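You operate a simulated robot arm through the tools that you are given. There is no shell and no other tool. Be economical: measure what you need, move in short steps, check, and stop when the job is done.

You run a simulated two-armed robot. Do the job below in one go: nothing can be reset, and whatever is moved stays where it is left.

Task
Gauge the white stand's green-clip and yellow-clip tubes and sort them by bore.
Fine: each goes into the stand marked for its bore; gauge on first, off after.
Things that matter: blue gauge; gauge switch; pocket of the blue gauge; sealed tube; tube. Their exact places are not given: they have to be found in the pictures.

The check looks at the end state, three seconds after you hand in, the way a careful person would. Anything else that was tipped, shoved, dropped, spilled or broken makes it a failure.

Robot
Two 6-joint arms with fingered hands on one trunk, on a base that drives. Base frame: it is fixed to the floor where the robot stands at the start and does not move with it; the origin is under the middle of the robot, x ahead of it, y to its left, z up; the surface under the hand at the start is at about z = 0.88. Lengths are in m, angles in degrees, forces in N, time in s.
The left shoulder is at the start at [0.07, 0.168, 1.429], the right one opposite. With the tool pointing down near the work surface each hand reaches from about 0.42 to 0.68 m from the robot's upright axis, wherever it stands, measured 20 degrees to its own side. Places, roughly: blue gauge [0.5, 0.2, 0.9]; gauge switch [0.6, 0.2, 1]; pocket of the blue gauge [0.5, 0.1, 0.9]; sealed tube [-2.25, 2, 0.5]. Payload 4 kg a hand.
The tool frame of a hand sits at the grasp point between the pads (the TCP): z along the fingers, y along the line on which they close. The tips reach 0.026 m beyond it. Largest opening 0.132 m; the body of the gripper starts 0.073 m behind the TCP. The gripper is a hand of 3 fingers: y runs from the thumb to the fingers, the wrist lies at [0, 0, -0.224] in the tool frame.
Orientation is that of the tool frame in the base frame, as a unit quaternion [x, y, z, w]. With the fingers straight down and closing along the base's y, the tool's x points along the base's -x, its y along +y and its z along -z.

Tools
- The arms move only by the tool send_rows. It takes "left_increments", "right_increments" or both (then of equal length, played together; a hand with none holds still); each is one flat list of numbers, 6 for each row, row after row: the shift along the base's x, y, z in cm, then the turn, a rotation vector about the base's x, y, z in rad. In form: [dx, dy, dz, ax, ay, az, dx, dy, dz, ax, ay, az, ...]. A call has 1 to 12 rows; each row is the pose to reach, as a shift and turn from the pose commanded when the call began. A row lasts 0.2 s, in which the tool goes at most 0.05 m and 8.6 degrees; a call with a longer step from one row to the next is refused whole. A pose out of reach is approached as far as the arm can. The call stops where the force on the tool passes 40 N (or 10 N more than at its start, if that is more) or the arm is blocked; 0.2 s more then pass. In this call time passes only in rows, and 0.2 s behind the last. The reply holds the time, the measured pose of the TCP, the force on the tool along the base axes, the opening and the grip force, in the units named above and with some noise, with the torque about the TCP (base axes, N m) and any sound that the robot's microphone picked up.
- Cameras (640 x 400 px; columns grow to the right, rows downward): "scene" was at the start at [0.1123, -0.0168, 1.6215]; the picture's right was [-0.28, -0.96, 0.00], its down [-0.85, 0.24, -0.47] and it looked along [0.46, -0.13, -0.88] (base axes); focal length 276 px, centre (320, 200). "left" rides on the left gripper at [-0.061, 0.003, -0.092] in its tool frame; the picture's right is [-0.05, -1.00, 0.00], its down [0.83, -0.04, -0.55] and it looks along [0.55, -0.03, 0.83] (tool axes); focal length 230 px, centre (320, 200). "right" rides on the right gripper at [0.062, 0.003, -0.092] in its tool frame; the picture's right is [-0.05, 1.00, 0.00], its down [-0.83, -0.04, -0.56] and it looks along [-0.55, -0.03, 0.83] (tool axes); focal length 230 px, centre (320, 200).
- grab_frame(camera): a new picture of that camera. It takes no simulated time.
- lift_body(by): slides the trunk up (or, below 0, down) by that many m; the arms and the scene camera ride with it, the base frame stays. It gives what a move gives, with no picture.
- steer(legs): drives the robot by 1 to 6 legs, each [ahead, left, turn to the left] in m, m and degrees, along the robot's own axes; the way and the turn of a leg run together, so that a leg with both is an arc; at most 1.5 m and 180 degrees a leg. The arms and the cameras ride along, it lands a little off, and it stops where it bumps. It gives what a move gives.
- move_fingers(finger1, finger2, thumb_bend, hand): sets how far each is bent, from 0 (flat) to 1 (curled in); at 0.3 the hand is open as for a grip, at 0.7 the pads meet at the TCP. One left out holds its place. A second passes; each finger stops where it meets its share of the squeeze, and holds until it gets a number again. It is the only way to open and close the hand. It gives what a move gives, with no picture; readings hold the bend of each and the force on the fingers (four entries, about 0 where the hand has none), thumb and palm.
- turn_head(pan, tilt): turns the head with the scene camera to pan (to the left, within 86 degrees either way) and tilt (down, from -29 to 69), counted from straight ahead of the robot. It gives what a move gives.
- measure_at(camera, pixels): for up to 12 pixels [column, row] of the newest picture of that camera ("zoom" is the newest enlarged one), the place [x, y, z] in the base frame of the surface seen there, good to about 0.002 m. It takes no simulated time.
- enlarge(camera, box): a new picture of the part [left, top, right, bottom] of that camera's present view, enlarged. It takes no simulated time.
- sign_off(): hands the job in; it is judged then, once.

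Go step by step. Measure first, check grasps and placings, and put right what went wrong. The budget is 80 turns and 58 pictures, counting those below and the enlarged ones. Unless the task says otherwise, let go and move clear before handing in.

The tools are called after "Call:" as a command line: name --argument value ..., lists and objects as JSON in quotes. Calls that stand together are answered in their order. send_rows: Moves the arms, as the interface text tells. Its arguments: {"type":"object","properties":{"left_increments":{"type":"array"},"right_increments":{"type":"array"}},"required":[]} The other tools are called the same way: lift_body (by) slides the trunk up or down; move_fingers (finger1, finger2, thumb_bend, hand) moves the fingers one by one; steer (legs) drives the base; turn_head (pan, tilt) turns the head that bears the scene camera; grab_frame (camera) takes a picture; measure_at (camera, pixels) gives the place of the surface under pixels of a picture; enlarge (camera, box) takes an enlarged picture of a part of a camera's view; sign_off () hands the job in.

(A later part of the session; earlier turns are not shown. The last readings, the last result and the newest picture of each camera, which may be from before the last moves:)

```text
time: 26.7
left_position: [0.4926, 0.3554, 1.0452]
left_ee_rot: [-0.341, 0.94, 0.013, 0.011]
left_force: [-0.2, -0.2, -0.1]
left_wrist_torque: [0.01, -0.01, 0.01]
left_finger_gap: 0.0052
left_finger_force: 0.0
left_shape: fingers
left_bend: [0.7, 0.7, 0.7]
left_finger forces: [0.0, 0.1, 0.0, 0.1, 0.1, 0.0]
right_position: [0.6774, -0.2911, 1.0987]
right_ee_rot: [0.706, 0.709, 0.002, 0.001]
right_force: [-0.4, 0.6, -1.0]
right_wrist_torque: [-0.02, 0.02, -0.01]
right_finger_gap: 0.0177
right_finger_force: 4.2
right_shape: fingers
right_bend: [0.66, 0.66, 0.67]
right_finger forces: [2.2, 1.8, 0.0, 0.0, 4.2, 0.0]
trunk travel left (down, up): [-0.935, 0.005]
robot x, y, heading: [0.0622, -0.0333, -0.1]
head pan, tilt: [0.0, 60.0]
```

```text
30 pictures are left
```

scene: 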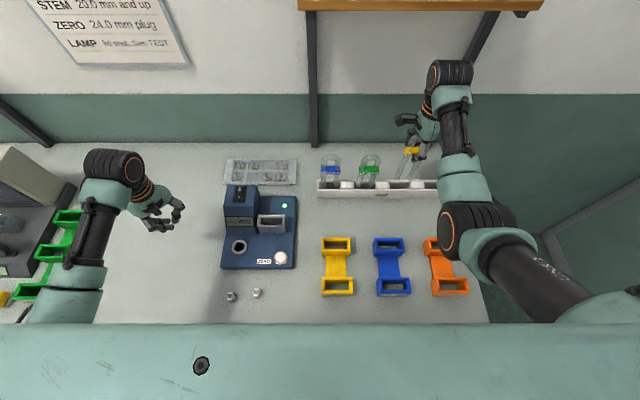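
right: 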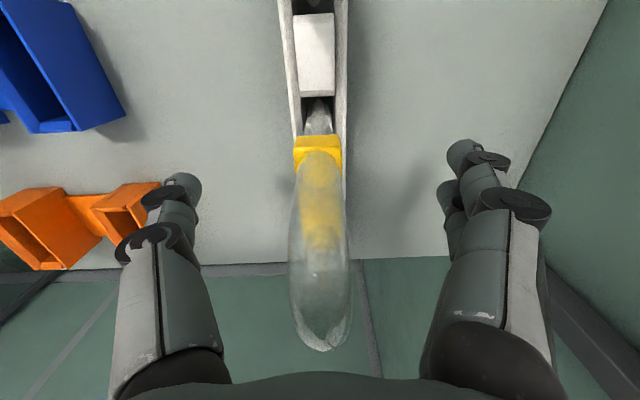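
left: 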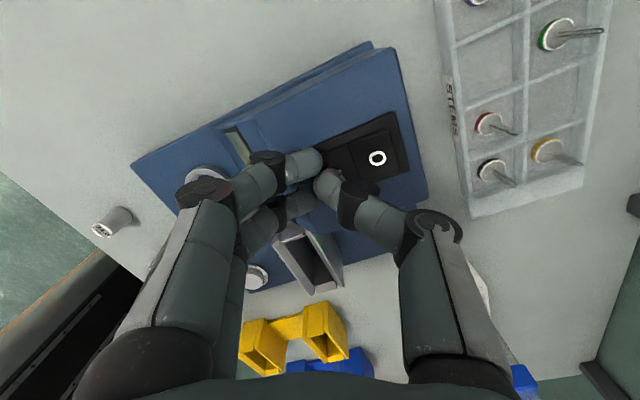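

The tube is lifted to TCP 1.099 and held. I'll enlarge the pocket and the hand, and measure the rims.

Call:
enlarge --camera "scene" --box '[250, 200, 300, 240]'

Call:
measure_at --camera "zoom" --pixels '[[100, 100], [100, 180], [480, 100], [480, 180], [290, 160], [290, 200], [200, 160], [400, 160], [290, 230], [290, 100], [290, 120], [290, 260]]'

Call:
enlarge --camera "scene" --box '[375, 110, 465, 200]'

```text
10.00 times, centred on (275, 220) of scene
```

zoom: 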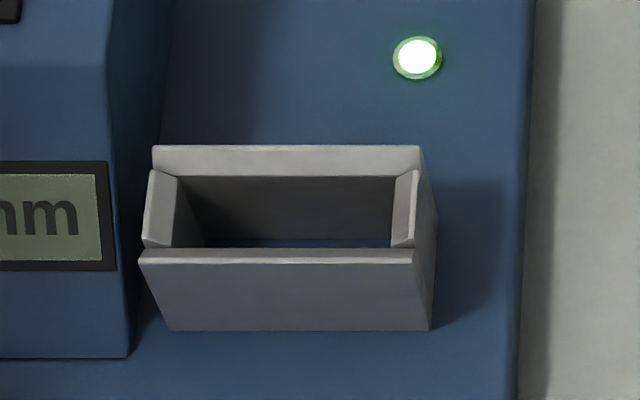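

```text
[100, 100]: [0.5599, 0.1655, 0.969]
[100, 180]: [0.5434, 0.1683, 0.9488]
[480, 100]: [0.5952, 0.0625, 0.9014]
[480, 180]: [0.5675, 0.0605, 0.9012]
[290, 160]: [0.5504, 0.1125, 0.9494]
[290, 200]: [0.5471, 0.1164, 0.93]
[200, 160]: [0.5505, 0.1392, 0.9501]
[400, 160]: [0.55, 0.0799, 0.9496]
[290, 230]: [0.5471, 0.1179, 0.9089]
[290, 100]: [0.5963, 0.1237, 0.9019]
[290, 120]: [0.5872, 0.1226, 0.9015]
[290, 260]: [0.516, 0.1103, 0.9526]
```

```text
4.44 times, centred on (420, 155) of scene
```

zoom: 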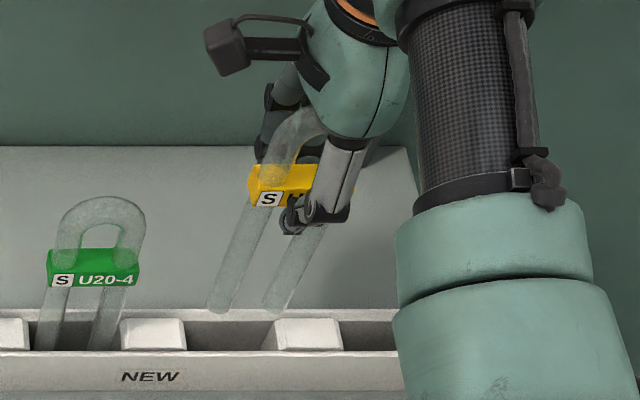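

The pocket's inner centre is about [0.533, 0.113], with its rim at z 0.95. I'll bring the tube back to x 0.56 and then swing toward y 0, staying high.

Call:
measure_at --camera "zoom" --pixels '[[218, 306], [278, 306], [222, 300], [255, 215], [295, 255]]'

Call:
send_rows --right_increments '[-3, 0, 0, 0, 0, 0, -6, 0, 0, 0, 0, 0, -9, 1, 0, 0, 0, 0, -12, 3, 0, 0, 0, 0, -12.5, 7, 0, 0, 0, 0, -12.5, 11, 0, 0, 0, 0, -12.5, 15, 0, 0, 0, 0, -12.5, 19, 0, 0, 0, 0, -12.5, 23, 0, 0, 0, 0, -12.5, 27, 0, 0, 0, 0]'

```text
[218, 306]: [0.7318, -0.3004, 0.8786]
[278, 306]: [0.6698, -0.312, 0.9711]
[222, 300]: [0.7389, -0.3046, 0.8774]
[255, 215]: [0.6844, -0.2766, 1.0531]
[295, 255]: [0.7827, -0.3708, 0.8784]
```

```text
time: 28.4
left_position: [0.4939, 0.3547, 1.0464]
left_ee_rot: [-0.342, 0.939, 0.013, 0.011]
left_force: [-0.3, 0.1, -0.3]
left_wrist_torque: [-0.01, -0.01, -0.02]
left_finger_gap: 0.0052
left_finger_force: 0.0
left_shape: fingers
left_bend: [0.7, 0.7, 0.7]
left_finger forces: [0.1, 0.0, 0.0, 0.1, 0.0, 0.0]
right_position: [0.5561, -0.2541, 1.0802]
right_ee_rot: [0.725, 0.682, -0.069, 0.069]
right_force: [0.4, -0.5, -0.9]
right_wrist_torque: [0.0, -0.06, -0.02]
right_finger_gap: 0.0175
right_finger_force: 4.1
right_shape: fingers
right_bend: [0.66, 0.66, 0.67]
right_finger forces: [2.2, 1.9, 0.0, 0.1, 4.1, 0.0]
right hand out of reach, approached as far as the arm can: row 3, 4, 5, 7, 8
trunk travel left (down, up): [-0.935, 0.005]
robot x, y, heading: [0.0657, -0.0271, 0.0]
head pan, tilt: [0.0, 60.0]
stopped in row 8 (right hand): the arm was blocked; the commanded pose is now the measured one
```

The arm hit a wrist yaw limit: at y=−0.254 the hand is tilted 11° with its tips toward −y. I'll undo the tilt and flip the yaw through 0 to +90°, since that side should suit the pocket and the U-tube is symmetric.

Call:
send_rows --right_increments '[0, 0, 0.3, 0.1, 0.005, 0.05, 0, 0, 0.6, 0.194, 0.0097, 0.0996, 0, 0, 1, 0.194, 0.0224, 0.2293, 0, 0.5, 1.2, 0.1926, 0.035, 0.3589, 0, 1, 1.2, 0.1908, 0.0477, 0.4886, 0, 1.5, 1.2, 0.1884, 0.0604, 0.6182, 0, 2, 1.2, 0.1855, 0.073, 0.7477]'

```text
time: 29.9
left_position: [0.4943, 0.3571, 1.045]
left_ee_rot: [-0.341, 0.94, 0.013, 0.01]
left_force: [-0.1, 0.0, -0.6]
left_wrist_torque: [-0.01, 0.03, -0.01]
left_finger_gap: 0.0051
left_finger_force: 0.1
left_shape: fingers
left_bend: [0.7, 0.7, 0.7]
left_finger forces: [0.0, 0.1, 0.0, 0.0, 0.0, 0.1]
right_position: [0.5606, -0.2267, 1.0793]
right_ee_rot: [0.426, 0.905, -0.002, 0.0]
right_force: [-0.1, 0.4, -0.8]
right_wrist_torque: [0.0, 0.02, -0.02]
right_finger_gap: 0.0176
right_finger_force: 3.3
right_shape: fingers
right_bend: [0.66, 0.66, 0.67]
right_finger forces: [2.2, 1.8, 0.1, 0.1, 4.1, 0.0]
right hand out of reach, approached as far as the arm can: row 1, 2, 3, 4, 5, 6, 7
trunk travel left (down, up): [-0.935, 0.005]
robot x, y, heading: [0.0646, -0.0341, -0.0]
head pan, tilt: [0.0, 60.0]
```

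The tube is upright again at yaw −50°, but the z ceiling here is only about 1.08. The ceiling grows with radius, so I'll check the stand rim heights before backing the base.

Call:
grab_frame --camera "scene"

Call:
measure_at --camera "scene" --pixels '[[337, 238], [337, 254], [337, 278], [337, 293], [388, 238], [388, 278], [427, 240], [427, 278], [445, 278], [323, 285], [354, 285], [410, 285]]'

```text
27 pictures are left
```

scene: 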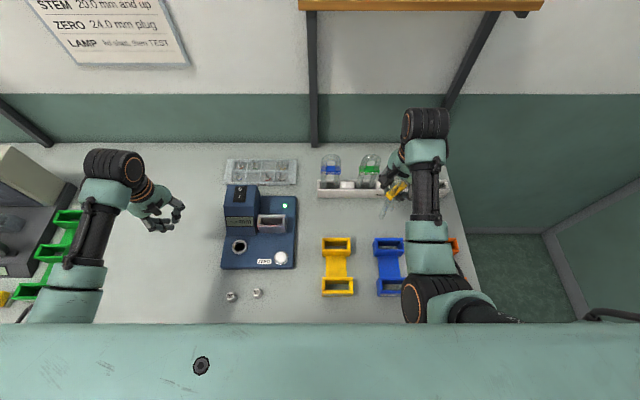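

```text
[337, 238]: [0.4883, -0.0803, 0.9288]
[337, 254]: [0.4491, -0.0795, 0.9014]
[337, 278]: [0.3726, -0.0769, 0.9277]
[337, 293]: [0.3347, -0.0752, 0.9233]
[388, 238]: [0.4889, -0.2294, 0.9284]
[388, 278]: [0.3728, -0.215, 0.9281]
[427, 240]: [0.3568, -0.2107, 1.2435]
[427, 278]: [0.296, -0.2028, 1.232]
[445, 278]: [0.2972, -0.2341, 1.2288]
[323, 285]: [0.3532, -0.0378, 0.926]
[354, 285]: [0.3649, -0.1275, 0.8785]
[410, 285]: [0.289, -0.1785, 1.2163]
```

Stand rims are at 0.9285 and the tube bottom is at about 0.947, so it clears. I'll back up 12 cm and go right 15 cm.

Call:
steer --legs '[[-0.12, 0, 0], [0, -0.15, 0]]'

Call:
send_rows --right_increments '[1.5, 1.5, 0.5, 0, 0, 0.14, 3, 3, 1, 0, 0, 0.28, 4.5, 5, 1.5, 0, 0, 0.42, 6, 7, 2, 0, 0, 0.56, 7.5, 9, 2.5, 0, 0, 0.7, 9, 11, 2.5, 0, 0, 0.84, 9, 13, 2.5, 0, 0, 0.98, 9, 15, 2.5, 0, 0, 1.12, 9, 17, 2.5, 0, 0, 1.26, 9, 19, 2.5, 0, 0, 1.4, 9, 21, 2.5, 0, 0, 1.54, 9, 23, 2.5, 0, 0, 1.68]'

```text
time: 32.1
left_position: [0.3761, 0.2086, 1.0448]
left_ee_rot: [-0.341, 0.94, 0.011, 0.009]
left_force: [0.1, 1.2, 0.6]
left_wrist_torque: [-0.01, 0.02, -0.03]
left_finger_gap: 0.0051
left_finger_force: 0.0
left_shape: fingers
left_bend: [0.7, 0.7, 0.7]
left_finger forces: [0.0, 0.0, 0.0, 0.0, 0.1, 0.0]
right_position: [0.4448, -0.375, 1.0813]
right_ee_rot: [0.426, 0.905, -0.002, 0.0]
right_force: [-0.4, 0.6, -1.1]
right_wrist_torque: [-0.03, -0.01, -0.03]
right_finger_gap: 0.0174
right_finger_force: 3.8
right_shape: fingers
right_bend: [0.66, 0.66, 0.67]
right_finger forces: [2.1, 1.9, 0.0, 0.0, 4.0, 0.0]
trunk travel left (down, up): [-0.935, 0.005]
robot x, y, heading: [-0.0543, -0.1822, 0.3]
head pan, tilt: [0.0, 60.0]
```

```text
time: 34.8
left_position: [0.3769, 0.2082, 1.0457]
left_ee_rot: [-0.342, 0.94, 0.013, 0.01]
left_force: [0.0, 0.2, 0.2]
left_wrist_torque: [0.0, -0.03, 0.04]
left_finger_gap: 0.0053
left_finger_force: 0.1
left_shape: fingers
left_bend: [0.7, 0.7, 0.7]
left_finger forces: [0.0, 0.0, 0.0, 0.1, 0.0, 0.0]
right_position: [0.5748, -0.1845, 1.0894]
right_ee_rot: [-0.385, 0.923, -0.004, -0.002]
right_force: [-0.6, 0.5, -0.7]
right_wrist_torque: [-0.03, 0.03, 0.01]
right_finger_gap: 0.0173
right_finger_force: 3.9
right_shape: fingers
right_bend: [0.66, 0.66, 0.67]
right_finger forces: [2.3, 1.8, 0.0, 0.1, 3.9, 0.1]
right hand out of reach, approached as far as the arm can: row 9, 10, 11, 12
trunk travel left (down, up): [-0.935, 0.005]
robot x, y, heading: [-0.0557, -0.1762, 0.2]
head pan, tilt: [0.0, 60.0]
```

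The yaw is now +45° with the tube held, but the arm fell short of the commanded point. I'll test moving −x, +y at this yaw, slightly lower.

Call:
send_rows --right_increments '[-1, 1, -0.5, 0, 0, 0, -2, 2, -1, 0, 0, 0, -3, 3, -1, 0, 0, 0, -4, 4, -1, 0, 0, 0]'

```text
time: 35.8
left_position: [0.3764, 0.2057, 1.0466]
left_ee_rot: [-0.342, 0.94, 0.012, 0.009]
left_force: [-0.3, 0.3, 0.3]
left_wrist_torque: [0.0, 0.01, -0.02]
left_finger_gap: 0.0053
left_finger_force: 0.0
left_shape: fingers
left_bend: [0.7, 0.7, 0.7]
left_finger forces: [0.0, 0.0, 0.1, 0.1, 0.0, 0.1]
right_position: [0.57, -0.1642, 1.0747]
right_ee_rot: [-0.39, 0.921, 0.0, 0.0]
right_force: [0.0, 0.0, -0.6]
right_wrist_torque: [0.03, -0.02, 0.02]
right_finger_gap: 0.0172
right_finger_force: 3.9
right_shape: fingers
right_bend: [0.66, 0.66, 0.67]
right_finger forces: [2.5, 1.8, 0.1, 0.0, 4.2, 0.1]
right hand out of reach, approached as far as the arm can: row 1, 2, 3, 4
trunk travel left (down, up): [-0.935, 0.005]
robot x, y, heading: [-0.0496, -0.181, 0.2]
head pan, tilt: [0.0, 60.0]
```

The +yaw side is limited to about +45°, so the −90° grasp with the base driven left is the right way. I'll turn the hand back to −90° while moving right, tuck the left hand inward, and look left.

Call:
send_rows --right_increments '[0, -2.5, 0, 0, 0, -0.14, 0, -5, 0, 0, 0, -0.28, 0, -7.5, 0.5, 0, 0, -0.42, 0, -10, 1, 0, 0, -0.56, 0, -12.5, 1.5, 0, 0, -0.7, 0, -15, 2, 0, 0, -0.84, 0, -17.5, 2, 0, 0, -0.98, 0, -20, 2, 0, 0, -1.12, 0, -22.5, 2, 0, 0, -1.26, 0, -25, 2, 0, 0, -1.4, 0, -27.5, 2, 0, 0, -1.54, 0, -30, 2, 0, 0, -1.68]' --left_increments '[0, -1, 0, 0, 0, -0.07, 0, -2, 0, 0, 0, -0.14, 0, -3, 0, 0, 0, -0.21, 0, -4, 0, 0, 0, -0.28, 0, -5, 0, 0, 0, -0.35, 0, -6, 0, 0, 0, -0.42, 0.5, -8, 0, 0, 0, -0.5, 1, -10, 0, 0, 0, -0.57, 1, -12, 0, 0, 0, -0.64, 1.5, -14, 0, 0, 0, -0.7, 2, -16, 0, 0, 0, -0.7, 2, -18, 0, 0, 0, -0.7]'

Call:
send_rows --right_increments '[0, 0, 0, 0, 0, -0.14, 0, 0, 0, 0, 0, -0.28, 0, 0, 0, 0, 0, -0.42, 0, 0, 0, 0, 0, -0.56, 0, 0, 0, 0, 0, -0.68]'

Call:
turn_head --pan 40 --tilt 45

Call:
grab_frame --camera "scene"

```text
time: 38.4
left_position: [0.399, 0.0238, 1.0469]
left_ee_rot: [0.002, 1.0, 0.01, 0.015]
left_force: [-0.1, -0.1, -0.3]
left_wrist_torque: [0.0, 0.02, 0.04]
left_finger_gap: 0.0054
left_finger_force: 0.1
left_shape: fingers
left_bend: [0.7, 0.7, 0.7]
left_finger forces: [0.0, 0.0, 0.1, 0.0, 0.2, 0.0]
right_position: [0.6255, -0.4741, 1.0819]
right_ee_rot: [0.427, 0.904, -0.001, -0.003]
right_force: [0.2, 0.3, -0.4]
right_wrist_torque: [-0.01, 0.01, 0.02]
right_finger_gap: 0.0172
right_finger_force: 3.7
right_shape: fingers
right_bend: [0.66, 0.66, 0.67]
right_finger forces: [2.3, 1.8, 0.0, 0.1, 3.9, 0.0]
right hand out of reach, approached as far as the arm can: row 1, 2, 3, 4, 5, 6, 7, 8, 9, 10, 11, 12
trunk travel left (down, up): [-0.935, 0.005]
robot x, y, heading: [-0.0518, -0.1833, 0.1]
head pan, tilt: [0.0, 60.0]
```

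```text
time: 39.5
left_position: [0.3991, 0.0272, 1.0471]
left_ee_rot: [0.002, 1.0, 0.009, 0.014]
left_force: [0.2, 1.1, -0.3]
left_wrist_torque: [-0.01, -0.03, 0.0]
left_finger_gap: 0.0052
left_finger_force: 0.0
left_shape: fingers
left_bend: [0.7, 0.7, 0.7]
left_finger forces: [0.1, 0.0, 0.0, 0.0, 0.0, 0.1]
right_position: [0.6259, -0.4688, 1.08]
right_ee_rot: [0.704, 0.71, -0.001, -0.003]
right_force: [0.0, -0.3, -0.3]
right_wrist_torque: [0.0, 0.02, -0.01]
right_finger_gap: 0.0169
right_finger_force: 4.1
right_shape: fingers
right_bend: [0.66, 0.66, 0.67]
right_finger forces: [2.3, 1.8, 0.0, 0.0, 3.8, 0.1]
right hand out of reach, approached as far as the arm can: row 5
trunk travel left (down, up): [-0.935, 0.005]
robot x, y, heading: [-0.0499, -0.182, -0.0]
head pan, tilt: [0.0, 60.0]
```

```text
time: 40.6
left_position: [0.3991, 0.0264, 1.0472]
left_ee_rot: [0.002, 1.0, 0.008, 0.014]
left_force: [-0.2, -0.7, -0.1]
left_wrist_torque: [-0.02, -0.02, 0.0]
left_finger_gap: 0.0055
left_finger_force: 0.0
left_shape: fingers
left_bend: [0.7, 0.7, 0.7]
left_finger forces: [0.0, 0.0, 0.0, 0.0, 0.0, 0.0]
right_position: [0.6257, -0.4693, 1.0798]
right_ee_rot: [0.703, 0.711, -0.002, -0.002]
right_force: [0.1, -0.3, -1.0]
right_wrist_torque: [-0.02, 0.03, -0.01]
right_finger_gap: 0.0172
right_finger_force: 4.0
right_shape: fingers
right_bend: [0.66, 0.66, 0.67]
right_finger forces: [2.4, 1.8, 0.0, 0.0, 3.8, 0.0]
trunk travel left (down, up): [-0.935, 0.005]
robot x, y, heading: [-0.0463, -0.181, 0.1]
head pan, tilt: [40.0, 45.0]
```

```text
26 pictures are left
```

scene: 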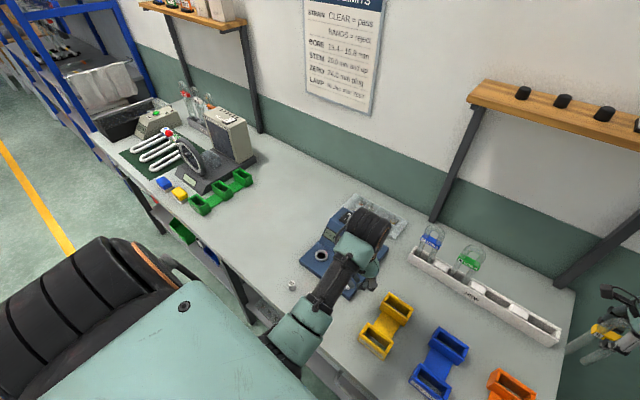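

Left of the robot is clear. The machine is far left and the green stand is low. I'll pull the tube back to x≈0.585, y≈−0.50 and drive left 0.60 m to bring it beside the pocket.

Call:
measure_at --camera "scene" --pixels '[[230, 125], [215, 187], [180, 192], [205, 205], [250, 180], [193, 145], [168, 132]]'

Call:
send_rows --right_increments '[-1.5, -1, 0.3, 0, 0, 0, -3, -2, 0.5, 0, 0, 0, -4, -3, 0.5, 0, 0, 0]'

```text
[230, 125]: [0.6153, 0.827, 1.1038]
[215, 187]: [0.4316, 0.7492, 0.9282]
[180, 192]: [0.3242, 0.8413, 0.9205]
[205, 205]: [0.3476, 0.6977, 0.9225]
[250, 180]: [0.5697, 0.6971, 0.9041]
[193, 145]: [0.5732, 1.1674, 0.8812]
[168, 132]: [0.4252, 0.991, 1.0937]
```

```text
time: 41.4
left_position: [0.3983, 0.0257, 1.0463]
left_ee_rot: [0.002, 1.0, 0.009, 0.014]
left_force: [0.5, 0.6, -0.4]
left_wrist_torque: [0.04, 0.01, -0.01]
left_finger_gap: 0.0053
left_finger_force: 0.0
left_shape: fingers
left_bend: [0.7, 0.7, 0.7]
left_finger forces: [0.1, 0.0, 0.0, 0.0, 0.0, 0.1]
right_position: [0.6203, -0.5013, 1.0759]
right_ee_rot: [0.703, 0.711, -0.001, -0.002]
right_force: [-0.6, -1.1, -0.3]
right_wrist_torque: [-0.01, -0.01, -0.01]
right_finger_gap: 0.017
right_finger_force: 4.0
right_shape: fingers
right_bend: [0.66, 0.66, 0.67]
right_finger forces: [2.3, 1.8, 0.0, 0.0, 3.8, 0.0]
right hand out of reach, approached as far as the arm can: row 1, 2, 3
trunk travel left (down, up): [-0.935, 0.005]
robot x, y, heading: [-0.0521, -0.1829, -0.1]
head pan, tilt: [40.0, 45.0]
```

The arm is at the edge of its reach, so x stayed at 0.62. I'll pull straight back in x only.

Call:
send_rows --right_increments '[-1.5, 0.5, 0, 0, 0, 0, -3, 1, 0, 0, 0, 0, -4, 1.5, 0, 0, 0, 0]'

```text
time: 42.2
left_position: [0.3992, 0.0276, 1.0455]
left_ee_rot: [0.002, 1.0, 0.009, 0.013]
left_force: [-0.3, 0.1, -0.2]
left_wrist_torque: [-0.04, -0.01, -0.01]
left_finger_gap: 0.0054
left_finger_force: 0.0
left_shape: fingers
left_bend: [0.7, 0.7, 0.7]
left_finger forces: [0.0, 0.0, 0.0, 0.0, 0.0, 0.0]
right_position: [0.6182, -0.4919, 1.0644]
right_ee_rot: [0.703, 0.711, -0.001, -0.001]
right_force: [0.0, -0.7, -0.5]
right_wrist_torque: [0.02, 0.01, 0.0]
right_finger_gap: 0.0172
right_finger_force: 3.7
right_shape: fingers
right_bend: [0.66, 0.66, 0.67]
right_finger forces: [2.4, 1.8, 0.0, 0.1, 3.9, 0.0]
right hand out of reach, approached as far as the arm can: row 1, 2, 3
trunk travel left (down, up): [-0.935, 0.005]
robot x, y, heading: [-0.0512, -0.1786, -0.1]
head pan, tilt: [40.0, 45.0]
```

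The z dropped instead, so I suspect the yaw joint is coupled with this position. I'll relax the yaw by 15° and retry pulling back and up.

Call:
send_rows --right_increments '[0, 0, 0, 0, 0, 0.13, 0, 0, 0, 0, 0, 0.26, -1.5, 0, 0.7, 0, 0, 0.26, -3, 0, 1.4, 0, 0, 0.26, -4, 0, 2, 0, 0, 0.26]'

```text
time: 43.4
left_position: [0.3994, 0.027, 1.0468]
left_ee_rot: [0.001, 1.0, 0.008, 0.014]
left_force: [-0.7, 0.2, -0.1]
left_wrist_torque: [0.02, 0.02, -0.02]
left_finger_gap: 0.0052
left_finger_force: 0.1
left_shape: fingers
left_bend: [0.7, 0.7, 0.7]
left_finger forces: [0.0, 0.0, 0.0, 0.1, 0.0, 0.0]
right_position: [0.619, -0.4914, 1.0643]
right_ee_rot: [0.605, 0.796, -0.001, -0.001]
right_force: [-0.3, 0.0, -0.4]
right_wrist_torque: [0.0, 0.0, 0.01]
right_finger_gap: 0.0171
right_finger_force: 4.0
right_shape: fingers
right_bend: [0.66, 0.66, 0.67]
right_finger forces: [2.3, 1.8, 0.0, 0.0, 3.9, 0.0]
right hand out of reach, approached as far as the arm can: row 3, 4, 5
trunk travel left (down, up): [-0.935, 0.005]
robot x, y, heading: [-0.0515, -0.1817, 0.2]
head pan, tilt: [40.0, 45.0]
```

Yaw isn't the cause. The arm looks stuck near full extension, so I'll step back and down to free it, since nothing lies below here.

Call:
send_rows --right_increments '[-1.5, 1.5, -1, 0, 0, 0, -3, 3, -2, 0, 0, 0, -5, 4, -2, 0, 0, 0, -7, 5, -2, 0, 0, 0]'

Call:
turn_head --pan -15 --tilt 50

Call:
grab_frame --camera "scene"

```text
time: 44.4
left_position: [0.3992, 0.0264, 1.047]
left_ee_rot: [0.002, 1.0, 0.009, 0.015]
left_force: [-0.8, -0.1, 0.2]
left_wrist_torque: [-0.02, 0.01, -0.01]
left_finger_gap: 0.0051
left_finger_force: 0.0
left_shape: fingers
left_bend: [0.7, 0.7, 0.7]
left_finger forces: [0.1, 0.0, 0.0, 0.0, 0.1, 0.0]
right_position: [0.6053, -0.4457, 1.0196]
right_ee_rot: [0.604, 0.797, -0.002, -0.003]
right_force: [0.3, 0.4, -1.3]
right_wrist_torque: [0.01, 0.02, 0.0]
right_finger_gap: 0.0171
right_finger_force: 4.2
right_shape: fingers
right_bend: [0.66, 0.67, 0.67]
right_finger forces: [2.3, 1.7, 0.0, 0.0, 3.7, 0.0]
right hand out of reach, approached as far as the arm can: row 1, 2, 3, 4
trunk travel left (down, up): [-0.935, 0.005]
robot x, y, heading: [-0.0521, -0.176, -0.0]
head pan, tilt: [40.0, 45.0]
```

```text
time: 45.7
left_position: [0.3992, 0.0271, 1.0468]
left_ee_rot: [0.001, 1.0, 0.009, 0.015]
left_force: [0.3, 0.3, 0.2]
left_wrist_torque: [0.01, -0.01, 0.01]
left_finger_gap: 0.0053
left_finger_force: 0.0
left_shape: fingers
left_bend: [0.7, 0.7, 0.7]
left_finger forces: [0.1, 0.0, 0.0, 0.1, 0.0, 0.1]
right_position: [0.6055, -0.4453, 1.0202]
right_ee_rot: [0.604, 0.797, -0.001, -0.001]
right_force: [-0.7, -0.6, -0.8]
right_wrist_torque: [0.01, -0.03, 0.0]
right_finger_gap: 0.0173
right_finger_force: 4.2
right_shape: fingers
right_bend: [0.66, 0.67, 0.67]
right_finger forces: [2.3, 1.9, 0.1, 0.1, 3.7, 0.0]
trunk travel left (down, up): [-0.935, 0.005]
robot x, y, heading: [-0.0518, -0.1798, 0.1]
head pan, tilt: [-15.0, 50.0]
```

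```text
25 pictures are left
```

scene: 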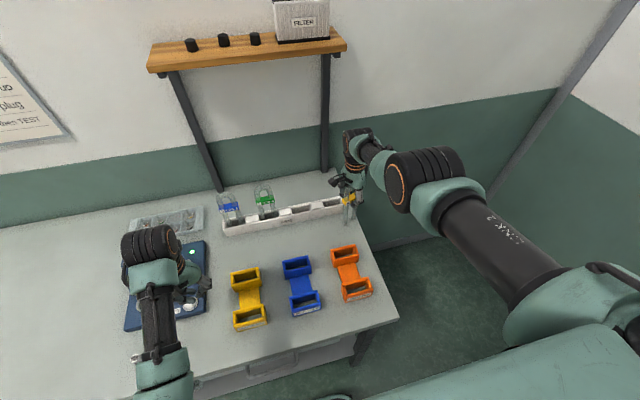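

The arm's wrist-to-shoulder distance has stayed at about 0.643, so the elbow is straight (singular) and it can't retract radially. I'll try a larger inward-and-up target combined with rotation to break the elbow free.

Call:
send_rows --right_increments '[-1, 0, 2, 0.1, 0, 0.1, -2, 0, 4, 0.2, 0, 0.2, -4, 0, 6, 0.3, 0, 0.3, -6, 0, 7, 0.3, 0.1, 0.4, -9, 0, 7, 0.3, 0.2, 0.4, -12, 0, 7, 0.25, 0.15, 0.45, -12, 0, 7, 0.15, 0.1, 0.5, -12, 0, 7, 0.05, 0.05, 0.5, -12, 0, 7, 0, 0, 0.5]'

```text
time: 47.7
left_position: [0.3997, 0.0267, 1.0472]
left_ee_rot: [0.002, 1.0, 0.009, 0.014]
left_force: [-0.2, -0.4, 0.5]
left_wrist_torque: [-0.01, 0.01, 0.01]
left_finger_gap: 0.0054
left_finger_force: 0.2
left_shape: fingers
left_bend: [0.7, 0.7, 0.7]
left_finger forces: [0.0, 0.0, 0.0, 0.0, 0.1, 0.1]
right_position: [0.6141, -0.4541, 1.0427]
right_ee_rot: [0.388, 0.921, -0.002, -0.001]
right_force: [-0.3, -0.5, -0.4]
right_wrist_torque: [0.01, 0.0, 0.0]
right_finger_gap: 0.0173
right_finger_force: 4.2
right_shape: fingers
right_bend: [0.66, 0.67, 0.67]
right_finger forces: [2.3, 1.7, 0.0, 0.1, 3.8, 0.1]
right hand out of reach, approached as far as the arm can: row 1, 2, 3, 4, 5, 6, 7, 8, 9
trunk travel left (down, up): [-0.935, 0.005]
robot x, y, heading: [-0.0505, -0.1802, -0.0]
head pan, tilt: [-15.0, 50.0]
```

It is still stretched at 0.643 m from the shoulder. I'll grip slightly more firmly and command a larger inward pull, held for several rows, into free air.

Call:
move_fingers --hand "right" --finger1 0.72 --finger2 0.72 --thumb_bend 0.72

Call:
send_rows --right_increments '[-4, 0.7, 1.5, 0, 0, 0, -8, 1.4, 3, 0, 0, 0, -12, 2, 4.5, 0, 0, 0, -16, 2.8, 6, 0, 0, 0, -20, 3.5, 7, 0, 0, 0, -20, 3.5, 7, 0, 0, 0, -20, 3.5, 7, 0, 0, 0, -20, 3.5, 7, 0, 0, 0]'

```text
time: 48.7
left_position: [0.399, 0.0272, 1.0457]
left_ee_rot: [0.002, 1.0, 0.008, 0.014]
left_force: [0.3, 0.8, 0.1]
left_wrist_torque: [0.02, 0.02, 0.05]
left_finger_gap: 0.0053
left_finger_force: 0.0
left_shape: fingers
left_bend: [0.7, 0.7, 0.7]
left_finger forces: [0.0, 0.0, 0.0, 0.1, 0.1, 0.0]
right_position: [0.6135, -0.4537, 1.0416]
right_ee_rot: [0.389, 0.921, -0.002, -0.003]
right_force: [-0.5, 0.5, 0.2]
right_wrist_torque: [0.02, 0.03, 0.01]
right_finger_gap: 0.0153
right_finger_force: 9.0
right_shape: fingers
right_bend: [0.69, 0.7, 0.68]
right_finger forces: [5.1, 4.0, 0.1, 0.0, 8.4, 0.1]
trunk travel left (down, up): [-0.935, 0.005]
robot x, y, heading: [-0.0525, -0.1816, 0.1]
head pan, tilt: [-15.0, 50.0]
```

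```text
time: 50.5
left_position: [0.3996, 0.0279, 1.0467]
left_ee_rot: [0.001, 1.0, 0.008, 0.013]
left_force: [1.2, 0.2, 0.5]
left_wrist_torque: [0.01, 0.05, 0.05]
left_finger_gap: 0.0052
left_finger_force: 0.0
left_shape: fingers
left_bend: [0.7, 0.7, 0.7]
left_finger forces: [0.0, 0.0, 0.1, 0.0, 0.0, 0.0]
right_position: [0.6176, -0.4146, 1.0509]
right_ee_rot: [0.389, 0.921, -0.002, -0.002]
right_force: [1.1, 0.8, 0.3]
right_wrist_torque: [0.01, -0.01, 0.01]
right_finger_gap: 0.0154
right_finger_force: 9.2
right_shape: fingers
right_bend: [0.69, 0.7, 0.68]
right_finger forces: [5.0, 3.9, 0.0, 0.1, 8.2, 0.0]
right hand out of reach, approached as far as the arm can: row 1, 2, 3, 4, 5, 6, 7, 8
trunk travel left (down, up): [-0.935, 0.005]
robot x, y, heading: [-0.0527, -0.184, 0.1]
head pan, tilt: [-15.0, 50.0]
```

The distance is still fixed, so the elbow may have slipped slightly past straight against its limit. I'll sidestep right, push outward briefly to pass back through straight, and then pull in.

Call:
send_rows --right_increments '[0, -3, 0, 0, 0, 0, 0, -6, 0, 0, 0, 0, 2, -8, -1, 0, 0, 0, 5, -9, -2, 0, 0, 0, 8, -10, -3, 0, 0, 0, 4, -9, -2, 0, 0, 0, 0, -8, 0, 0, 0, 0, -4, -7, 1.5, 0, 0, 0, -8, -6, 3, 0, 0, 0, -10, -5, 4, 0, 0, 0]'

```text
time: 52.7
left_position: [0.3986, 0.0279, 1.0467]
left_ee_rot: [0.002, 1.0, 0.009, 0.014]
left_force: [-0.3, -0.7, -0.5]
left_wrist_torque: [0.01, -0.01, -0.01]
left_finger_gap: 0.0054
left_finger_force: 0.0
left_shape: fingers
left_bend: [0.7, 0.7, 0.7]
left_finger forces: [0.1, 0.1, 0.1, 0.0, 0.0, 0.0]
right_position: [0.6116, -0.4865, 1.0451]
right_ee_rot: [0.388, 0.922, -0.001, -0.001]
right_force: [-0.1, -0.2, 0.0]
right_wrist_torque: [0.01, -0.04, 0.03]
right_finger_gap: 0.0155
right_finger_force: 8.5
right_shape: fingers
right_bend: [0.69, 0.7, 0.68]
right_finger forces: [4.9, 3.8, 0.0, 0.1, 8.1, 0.0]
right hand out of reach, approached as far as the arm can: row 3, 4, 5, 6, 8, 9, 10
trunk travel left (down, up): [-0.935, 0.005]
robot x, y, heading: [-0.0513, -0.1825, -0.2]
head pan, tilt: [-15.0, 50.0]
```

Rows 1, 2 and 7 were reachable, so there is a narrow shell of about 0.643–0.65, which fits an elbow slightly past straight. I'll push to full extension with up/down wiggles and then pull in again.

Call:
send_rows --right_increments '[4, -1, 0, 0, 0, 0, 8, -2, 1, 0, 0, 0, 8, -2, 5, 0.1, 0.05, 0.1, 8, -2, 1, 0, 0, 0, 8, 1, 5, -0.1, 0.05, -0.1, 8, -2, 2, 0, 0, 0, 5, -1, 4, 0, 0, 0, 1, 0, 5, 0, 0, 0, -3, 1, 5, 0, 0, 0, -7, 2, 5, 0, 0, 0, -10, 3, 5, 0, 0, 0]'

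```text
time: 55.1
left_position: [0.3997, 0.028, 1.0461]
left_ee_rot: [0.002, 1.0, 0.008, 0.015]
left_force: [-0.1, 0.4, 0.1]
left_wrist_torque: [-0.02, -0.02, 0.01]
left_finger_gap: 0.0055
left_finger_force: 0.1
left_shape: fingers
left_bend: [0.7, 0.7, 0.7]
left_finger forces: [0.0, 0.0, 0.0, 0.1, 0.1, 0.0]
right_position: [0.6222, -0.4623, 1.0676]
right_ee_rot: [0.389, 0.921, -0.001, 0.0]
right_force: [0.2, -0.3, -0.6]
right_wrist_torque: [0.0, 0.02, 0.0]
right_finger_gap: 0.0153
right_finger_force: 8.4
right_shape: fingers
right_bend: [0.7, 0.7, 0.68]
right_finger forces: [4.9, 3.8, 0.1, 0.0, 7.8, 0.2]
right hand out of reach, approached as far as the arm can: row 1, 2, 3, 4, 5, 6, 7, 8, 9, 10, 11
trunk travel left (down, up): [-0.935, 0.005]
robot x, y, heading: [-0.0475, -0.18, 0.2]
head pan, tilt: [-15.0, 50.0]
```

It is still held at 0.644. I'll test whether a wrist-pitch limit is the cause by tilting the tool tips forward (−ay) while pulling in.

Call:
send_rows --right_increments '[-1, -1, 0.5, 0, -0.12, 0, -2, -2, 1, 0, -0.24, 0, -4, -2, 1.5, 0, -0.36, 0, -6, -2, 2, 0, -0.48, 0, -8, -2, 2, 0, -0.48, 0]'

Call:
grab_frame --camera "scene"

```text
time: 56.3
left_position: [0.3982, 0.0267, 1.0464]
left_ee_rot: [0.002, 1.0, 0.009, 0.014]
left_force: [-0.8, -0.4, -0.2]
left_wrist_torque: [0.02, -0.02, 0.01]
left_finger_gap: 0.0053
left_finger_force: 0.1
left_shape: fingers
left_bend: [0.7, 0.7, 0.7]
left_finger forces: [0.1, 0.0, 0.0, 0.0, 0.0, 0.1]
right_position: [0.6981, -0.5068, 1.03]
right_ee_rot: [0.378, 0.895, 0.091, 0.218]
right_force: [0.2, 0.2, 0.0]
right_wrist_torque: [-0.04, -0.04, -0.01]
right_finger_gap: 0.0151
right_finger_force: 8.1
right_shape: fingers
right_bend: [0.7, 0.7, 0.68]
right_finger forces: [4.9, 3.7, 0.0, 0.0, 7.8, 0.0]
right hand out of reach, approached as far as the arm can: row 1, 2, 3, 4, 5
trunk travel left (down, up): [-0.935, 0.005]
robot x, y, heading: [-0.0529, -0.1832, -0.1]
head pan, tilt: [-15.0, 50.0]
```

```text
24 pictures are left
```

scene: 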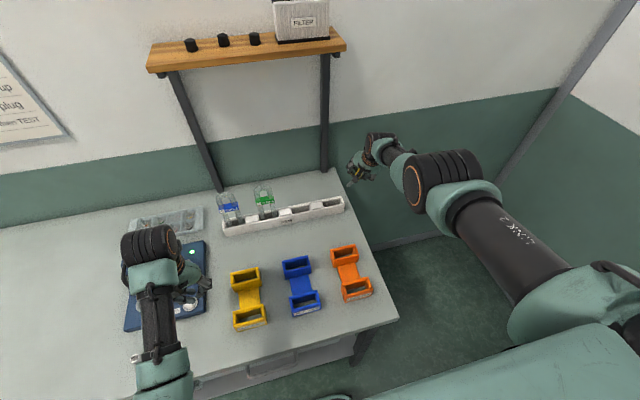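

The TCP moved out by exactly the tilt, which confirms the elbow is pinned straight. I'll undo the tilt while pushing out and then snap inward, to land on the other elbow side.

Call:
send_rows --right_increments '[0, 0, 2, 0, 0.12, 0, 2, 0, 3, 0, 0.24, 0, 4, 0, 4, 0, 0.36, 0, 4, 0, 4, 0, 0.48, 0, 2, 0, 4, 0, 0.48, 0, -2.5, 0, 4.5, 0, 0.48, 0, -7, 0, 5, 0, 0.48, 0, -11, 0, 5, 0, 0.48, 0, -15, 0, 5, 0, 0.48, 0, -19, 0, 5, 0, 0.48, 0]'

```text
time: 58.5
left_position: [0.3984, 0.0261, 1.0482]
left_ee_rot: [0.002, 1.0, 0.008, 0.015]
left_force: [-0.3, 0.6, 0.5]
left_wrist_torque: [0.02, 0.0, 0.0]
left_finger_gap: 0.0052
left_finger_force: 0.0
left_shape: fingers
left_bend: [0.7, 0.7, 0.7]
left_finger forces: [0.0, 0.0, 0.0, 0.0, 0.0, 0.0]
right_position: [0.4969, -0.5095, 1.0892]
right_ee_rot: [0.389, 0.921, -0.001, 0.001]
right_force: [0.6, 0.1, -1.3]
right_wrist_torque: [0.0, -0.05, -0.05]
right_finger_gap: 0.0151
right_finger_force: 7.3
right_shape: fingers
right_bend: [0.7, 0.7, 0.68]
right_finger forces: [4.7, 3.6, 0.0, 0.0, 7.3, 0.0]
right hand out of reach, approached as far as the arm can: row 1, 2, 3, 4, 5, 6
trunk travel left (down, up): [-0.935, 0.005]
robot x, y, heading: [-0.0507, -0.1772, 0.2]
head pan, tilt: [-15.0, 50.0]
```

The elbow popped back. The hand is now at [0.497, −0.510, 1.089], upright, with the tube still held. I'll turn it to −90° here and then drive ahead 7 cm and left 0.60 m.

Call:
send_rows --right_increments '[0, 0, 0.2, 0, 0, -0.13, 0, 0, 0.4, 0, 0, -0.26, 0, 0, 0.5, 0, 0, -0.39, 0, 0, 0.5, 0, 0, -0.52, 0, 0, 0.5, 0, 0, -0.65, 0, 0, 0.5, 0, 0, -0.772, 0, 0, 0.5, 0, 0, -0.772]'

Call:
steer --legs '[[0.07, 0, 0], [0, 0.58, 0]]'

Call:
turn_head --pan -30 --tilt 55

Call:
grab_frame --camera "scene"

```text
time: 60.1
left_position: [0.399, 0.0273, 1.0467]
left_ee_rot: [0.002, 1.0, 0.008, 0.014]
left_force: [-0.3, -0.1, 0.8]
left_wrist_torque: [-0.01, 0.02, 0.0]
left_finger_gap: 0.0052
left_finger_force: 0.1
left_shape: fingers
left_bend: [0.7, 0.7, 0.7]
left_finger forces: [0.1, 0.1, 0.0, 0.0, 0.0, 0.0]
right_position: [0.4958, -0.5104, 1.0935]
right_ee_rot: [0.708, 0.707, -0.001, -0.001]
right_force: [-0.1, -0.2, -1.1]
right_wrist_torque: [0.0, 0.0, 0.02]
right_finger_gap: 0.0148
right_finger_force: 7.8
right_shape: fingers
right_bend: [0.7, 0.7, 0.68]
right_finger forces: [4.7, 3.5, 0.0, 0.0, 7.3, 0.1]
trunk travel left (down, up): [-0.935, 0.005]
robot x, y, heading: [-0.0498, -0.1808, -0.0]
head pan, tilt: [-15.0, 50.0]
```

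```text
time: 64.0
left_position: [0.4676, 0.6033, 1.0467]
left_ee_rot: [0.002, 1.0, 0.009, 0.013]
left_force: [1.0, 0.0, 0.3]
left_wrist_torque: [0.0, -0.02, -0.01]
left_finger_gap: 0.0053
left_finger_force: 0.0
left_shape: fingers
left_bend: [0.7, 0.7, 0.7]
left_finger forces: [0.0, 0.0, 0.0, 0.1, 0.0, 0.1]
right_position: [0.5645, 0.0664, 1.0925]
right_ee_rot: [0.707, 0.707, 0.0, -0.002]
right_force: [0.1, 0.2, -0.7]
right_wrist_torque: [0.01, -0.02, 0.0]
right_finger_gap: 0.0147
right_finger_force: 7.8
right_shape: fingers
right_bend: [0.7, 0.7, 0.68]
right_finger forces: [4.6, 3.7, 0.0, 0.0, 7.2, 0.1]
trunk travel left (down, up): [-0.935, 0.005]
robot x, y, heading: [0.0162, 0.4009, -0.1]
head pan, tilt: [-15.0, 50.0]
```

```text
time: 64.7
left_position: [0.4671, 0.6052, 1.0457]
left_ee_rot: [0.002, 1.0, 0.009, 0.014]
left_force: [-0.1, -0.6, 0.3]
left_wrist_torque: [-0.01, 0.03, -0.01]
left_finger_gap: 0.0053
left_finger_force: 0.0
left_shape: fingers
left_bend: [0.7, 0.7, 0.7]
left_finger forces: [0.0, 0.1, 0.0, 0.0, 0.1, 0.0]
right_position: [0.5647, 0.0682, 1.0926]
right_ee_rot: [0.707, 0.707, -0.001, -0.001]
right_force: [0.6, -0.2, -1.2]
right_wrist_torque: [0.01, 0.01, 0.02]
right_finger_gap: 0.0146
right_finger_force: 7.8
right_shape: fingers
right_bend: [0.7, 0.7, 0.68]
right_finger forces: [4.7, 3.6, 0.1, 0.0, 7.2, 0.0]
trunk travel left (down, up): [-0.935, 0.005]
robot x, y, heading: [0.0196, 0.4009, -0.3]
head pan, tilt: [-30.0, 55.0]
```

```text
23 pictures are left
```

scene: 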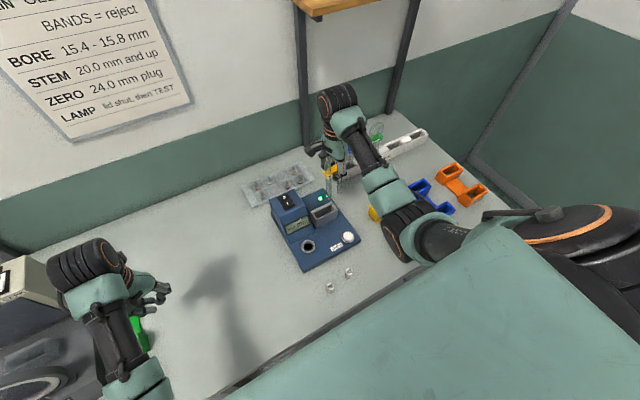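

The tube is now beside the pocket with the gauge clear. I'll enlarge and measure the pocket rim and the tube bottom together.

Call:
enlarge --camera "scene" --box '[290, 150, 370, 235]'

Call:
enlarge --camera "right" --box '[220, 0, 420, 250]'

```text
4.71 times, centred on (330, 192) of scene
```

zoom: 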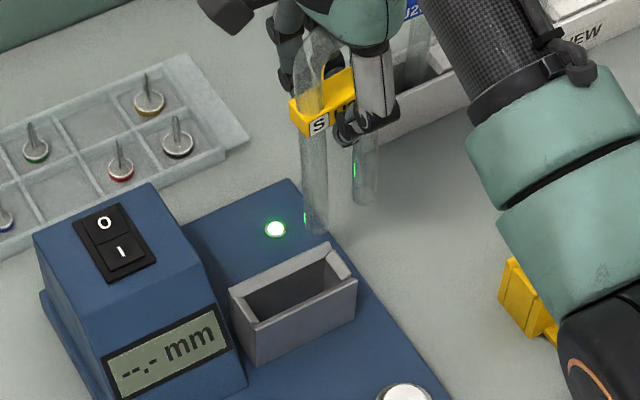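

```text
1.60 times, centred on (320, 125) of right
```

zoom: 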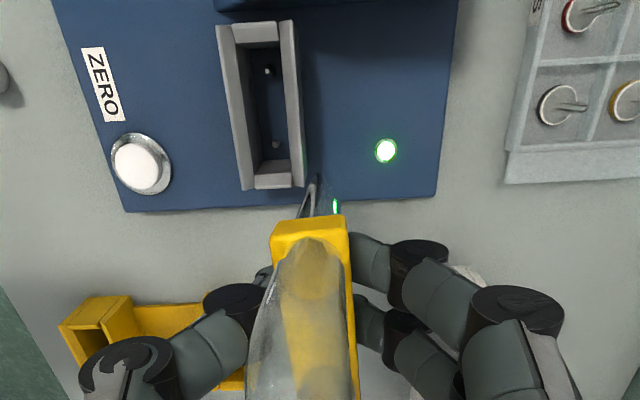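

The pocket holds two probe pins, at zoom pixels (268,72) and (275,145). I'll measure the pins, the rim and the tube.

Call:
measure_at --camera "zoom" --pixels '[[268, 72], [275, 145], [226, 35], [240, 180], [288, 35], [298, 175], [255, 30], [270, 182], [308, 225], [285, 232], [340, 225], [308, 200]]'

Call:
enlarge --camera "right" --box '[280, 5, 330, 65]'

```text
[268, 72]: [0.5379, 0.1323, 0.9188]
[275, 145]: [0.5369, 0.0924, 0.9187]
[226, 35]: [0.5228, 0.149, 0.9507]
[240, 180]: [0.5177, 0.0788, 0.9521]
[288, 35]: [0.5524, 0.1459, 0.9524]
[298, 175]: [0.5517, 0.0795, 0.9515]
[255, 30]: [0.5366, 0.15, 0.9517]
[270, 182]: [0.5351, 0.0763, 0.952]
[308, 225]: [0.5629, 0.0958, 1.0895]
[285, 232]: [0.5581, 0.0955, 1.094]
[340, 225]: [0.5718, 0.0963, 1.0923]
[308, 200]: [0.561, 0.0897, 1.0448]
```

```text
6.67 times, centred on (305, 35) of right
```

zoom: 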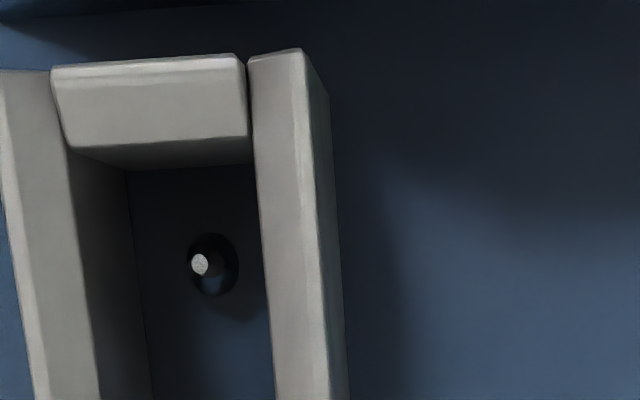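

The pins are centred at [0.537, 0.112] with tops at 0.919. The tube is centred on the TCP, so I'll move to x 0.5365, y 0.1124 at height, then check.

Call:
send_rows --right_increments '[0, 2, 0.3, 0, 0, 0, 0, 4.4, 0.4, 0, 0, 0, -1.5, 4.4, 0.4, 0, 0, 0, -2.8, 4.4, 0.4, 0, 0, 0, -2.8, 4.4, 0.4, 0, 0, 0]'

Call:
enlarge --camera "scene" --box '[290, 150, 370, 235]'

Call:
enlarge --camera "right" --box '[260, 60, 380, 200]'

```text
time: 65.9
left_position: [0.4677, 0.6058, 1.0462]
left_ee_rot: [0.003, 1.0, 0.01, 0.015]
left_force: [-0.9, 0.5, -0.7]
left_wrist_torque: [-0.01, 0.03, 0.01]
left_finger_gap: 0.0054
left_finger_force: 0.1
left_shape: fingers
left_bend: [0.7, 0.7, 0.7]
left_finger forces: [0.1, 0.0, 0.0, 0.1, 0.0, 0.0]
right_position: [0.5379, 0.1124, 1.0935]
right_ee_rot: [0.707, 0.707, -0.002, -0.001]
right_force: [-0.7, 0.3, -1.3]
right_wrist_torque: [-0.02, 0.02, 0.05]
right_finger_gap: 0.0149
right_finger_force: 7.9
right_shape: fingers
right_bend: [0.7, 0.7, 0.68]
right_finger forces: [4.6, 3.6, 0.0, 0.1, 7.2, 0.1]
right hand out of reach, approached as far as the arm can: row 4, 5
trunk travel left (down, up): [-0.935, 0.005]
robot x, y, heading: [0.0151, 0.4007, -0.0]
head pan, tilt: [-30.0, 55.0]
```

```text
4.71 times, centred on (330, 192) of scene
```

zoom: 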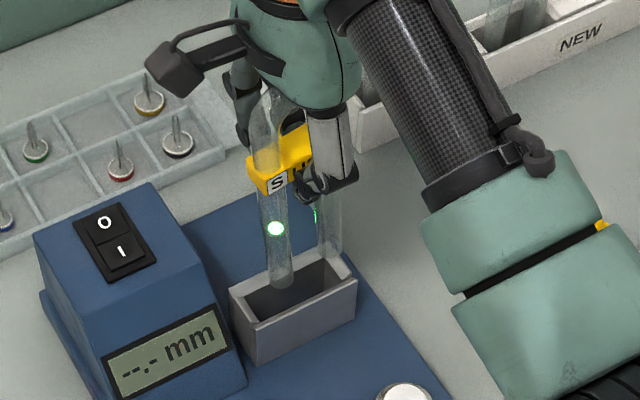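

```text
2.86 times, centred on (320, 130) of right
```

zoom: 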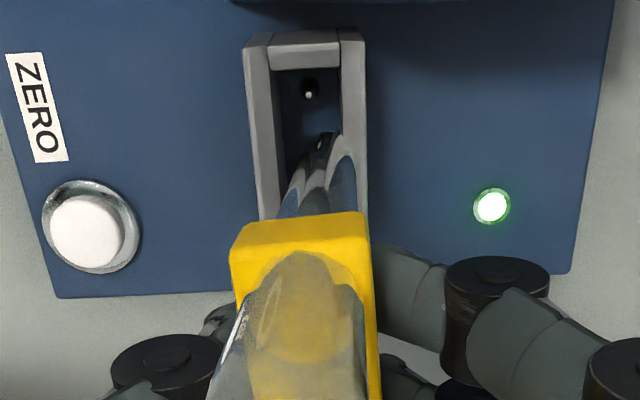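

The alignment looks good, with the legs over the pocket. I'll lower in steps while watching the force.

Call:
send_rows --right_increments '[-0.1, 0, -1, 0, 0, 0, -0.1, 0, -2, 0, 0, 0, -0.1, 0, -3, 0, 0, 0, -0.1, 0, -4, 0, 0, 0, -0.1, 0, -5, 0, 0, 0, -0.1, 0, -5.4, 0, 0, 0]'

Call:
enlarge --camera "scene" --box '[290, 150, 370, 235]'

```text
time: 67.0
left_position: [0.4644, 0.6073, 1.0474]
left_ee_rot: [0.001, 1.0, 0.008, 0.014]
left_force: [-0.5, -0.5, 0.4]
left_wrist_torque: [-0.01, 0.0, 0.01]
left_finger_gap: 0.0053
left_finger_force: 0.0
left_shape: fingers
left_bend: [0.7, 0.7, 0.7]
left_finger forces: [0.0, 0.0, 0.0, 0.0, 0.0, 0.0]
right_position: [0.5417, 0.1153, 1.0646]
right_ee_rot: [0.706, 0.708, 0.007, 0.006]
right_force: [-2.2, 5.7, 20.2]
right_wrist_torque: [-0.21, 0.26, -0.05]
right_finger_gap: 0.0067
right_finger_force: 14.5
right_shape: fingers
right_bend: [0.72, 0.72, 0.69]
right_finger forces: [3.1, 2.0, 0.0, 0.0, 7.7, 15.8]
trunk travel left (down, up): [-0.935, 0.005]
robot x, y, heading: [0.0156, 0.3979, 0.1]
head pan, tilt: [-30.0, 55.0]
stopped in row 5 (right hand): the force on the tool passed its limit at 45 N (the readings are from after the stop); the commanded pose is now the measured one
```

```text
4.71 times, centred on (330, 192) of scene
```

zoom: 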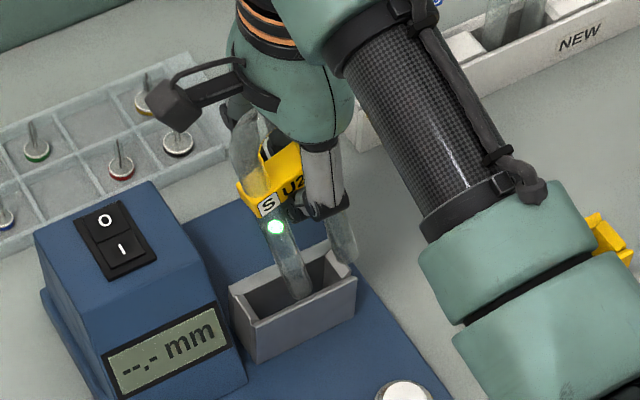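

The −y leg caught the pocket's end wall and the tube tilted in the hand, with palm contact. I'll lift straight back up and look.

Call:
send_rows --right_increments '[0, 0, 0.7, 0, 0, 0, 0, 0, 1.4, 0, 0, 0, 0, 0, 2.1, 0, 0, 0, 0, 0, 2.8, 0, 0, 0]'

Call:
enlarge --camera "scene" --box '[290, 150, 370, 235]'

Call:
grab_frame --camera "right"

```text
time: 68.0
left_position: [0.4682, 0.6056, 1.0478]
left_ee_rot: [0.002, 1.0, 0.008, 0.014]
left_force: [0.3, 0.4, 0.0]
left_wrist_torque: [0.02, -0.04, -0.01]
left_finger_gap: 0.0054
left_finger_force: 0.0
left_shape: fingers
left_bend: [0.7, 0.7, 0.7]
left_finger forces: [0.0, 0.0, 0.1, 0.0, 0.1, 0.0]
right_position: [0.5417, 0.1119, 1.0901]
right_ee_rot: [0.707, 0.707, 0.005, 0.003]
right_force: [0.0, 0.5, -1.2]
right_wrist_torque: [-0.03, 0.01, -0.01]
right_finger_gap: 0.0071
right_finger_force: 8.1
right_shape: fingers
right_bend: [0.71, 0.71, 0.69]
right_finger forces: [2.9, 2.6, 0.0, 0.0, 6.7, 3.2]
trunk travel left (down, up): [-0.935, 0.005]
robot x, y, heading: [0.0196, 0.3972, -0.0]
head pan, tilt: [-30.0, 55.0]
```

```text
4.71 times, centred on (330, 192) of scene
```

zoom: 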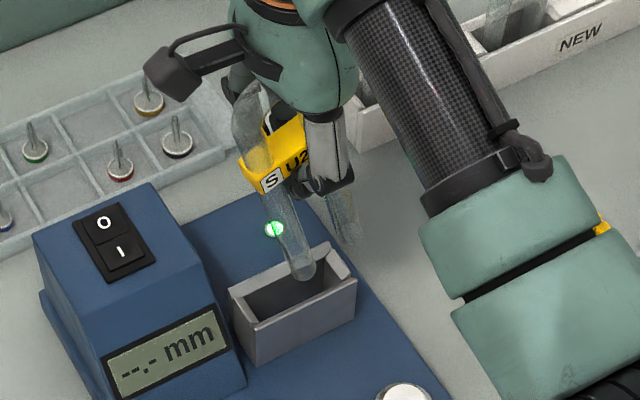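

```text
15 pictures are left
```

right: 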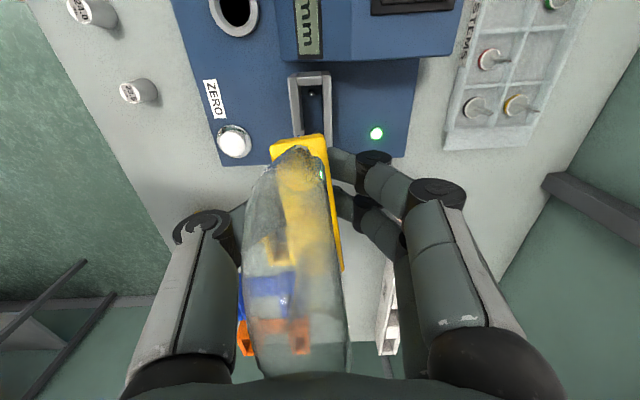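

The tube is now tilted in the grip with its bottom toward −y. I'll measure points along the tube and clip in that enlarged view to find the tilt.

Call:
measure_at --camera "zoom" --pixels '[[262, 200], [283, 215], [293, 245], [300, 265], [303, 275], [248, 178], [257, 190], [282, 172], [308, 152], [340, 215], [347, 240], [255, 110]]'

Call:
measure_at --camera "right" --pixels '[[275, 150], [298, 142], [322, 138], [300, 160], [338, 265], [328, 170], [298, 230], [265, 220], [310, 95], [300, 300]]'

```text
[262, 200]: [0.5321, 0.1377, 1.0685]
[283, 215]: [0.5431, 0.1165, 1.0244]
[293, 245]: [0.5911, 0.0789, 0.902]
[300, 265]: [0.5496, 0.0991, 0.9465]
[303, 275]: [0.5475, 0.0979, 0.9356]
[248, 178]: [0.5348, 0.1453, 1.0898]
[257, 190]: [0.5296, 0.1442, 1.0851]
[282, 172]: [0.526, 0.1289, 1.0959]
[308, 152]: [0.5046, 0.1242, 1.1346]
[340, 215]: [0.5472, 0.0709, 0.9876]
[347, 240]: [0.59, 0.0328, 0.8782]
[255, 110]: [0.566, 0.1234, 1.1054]
```

```text
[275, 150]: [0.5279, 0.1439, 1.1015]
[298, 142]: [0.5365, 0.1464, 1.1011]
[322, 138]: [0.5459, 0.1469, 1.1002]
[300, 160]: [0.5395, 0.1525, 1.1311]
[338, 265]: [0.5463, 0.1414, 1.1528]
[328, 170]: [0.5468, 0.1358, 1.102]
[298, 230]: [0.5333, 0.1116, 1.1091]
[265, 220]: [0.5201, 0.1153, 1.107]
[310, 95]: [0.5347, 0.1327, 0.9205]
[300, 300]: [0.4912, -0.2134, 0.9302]
```

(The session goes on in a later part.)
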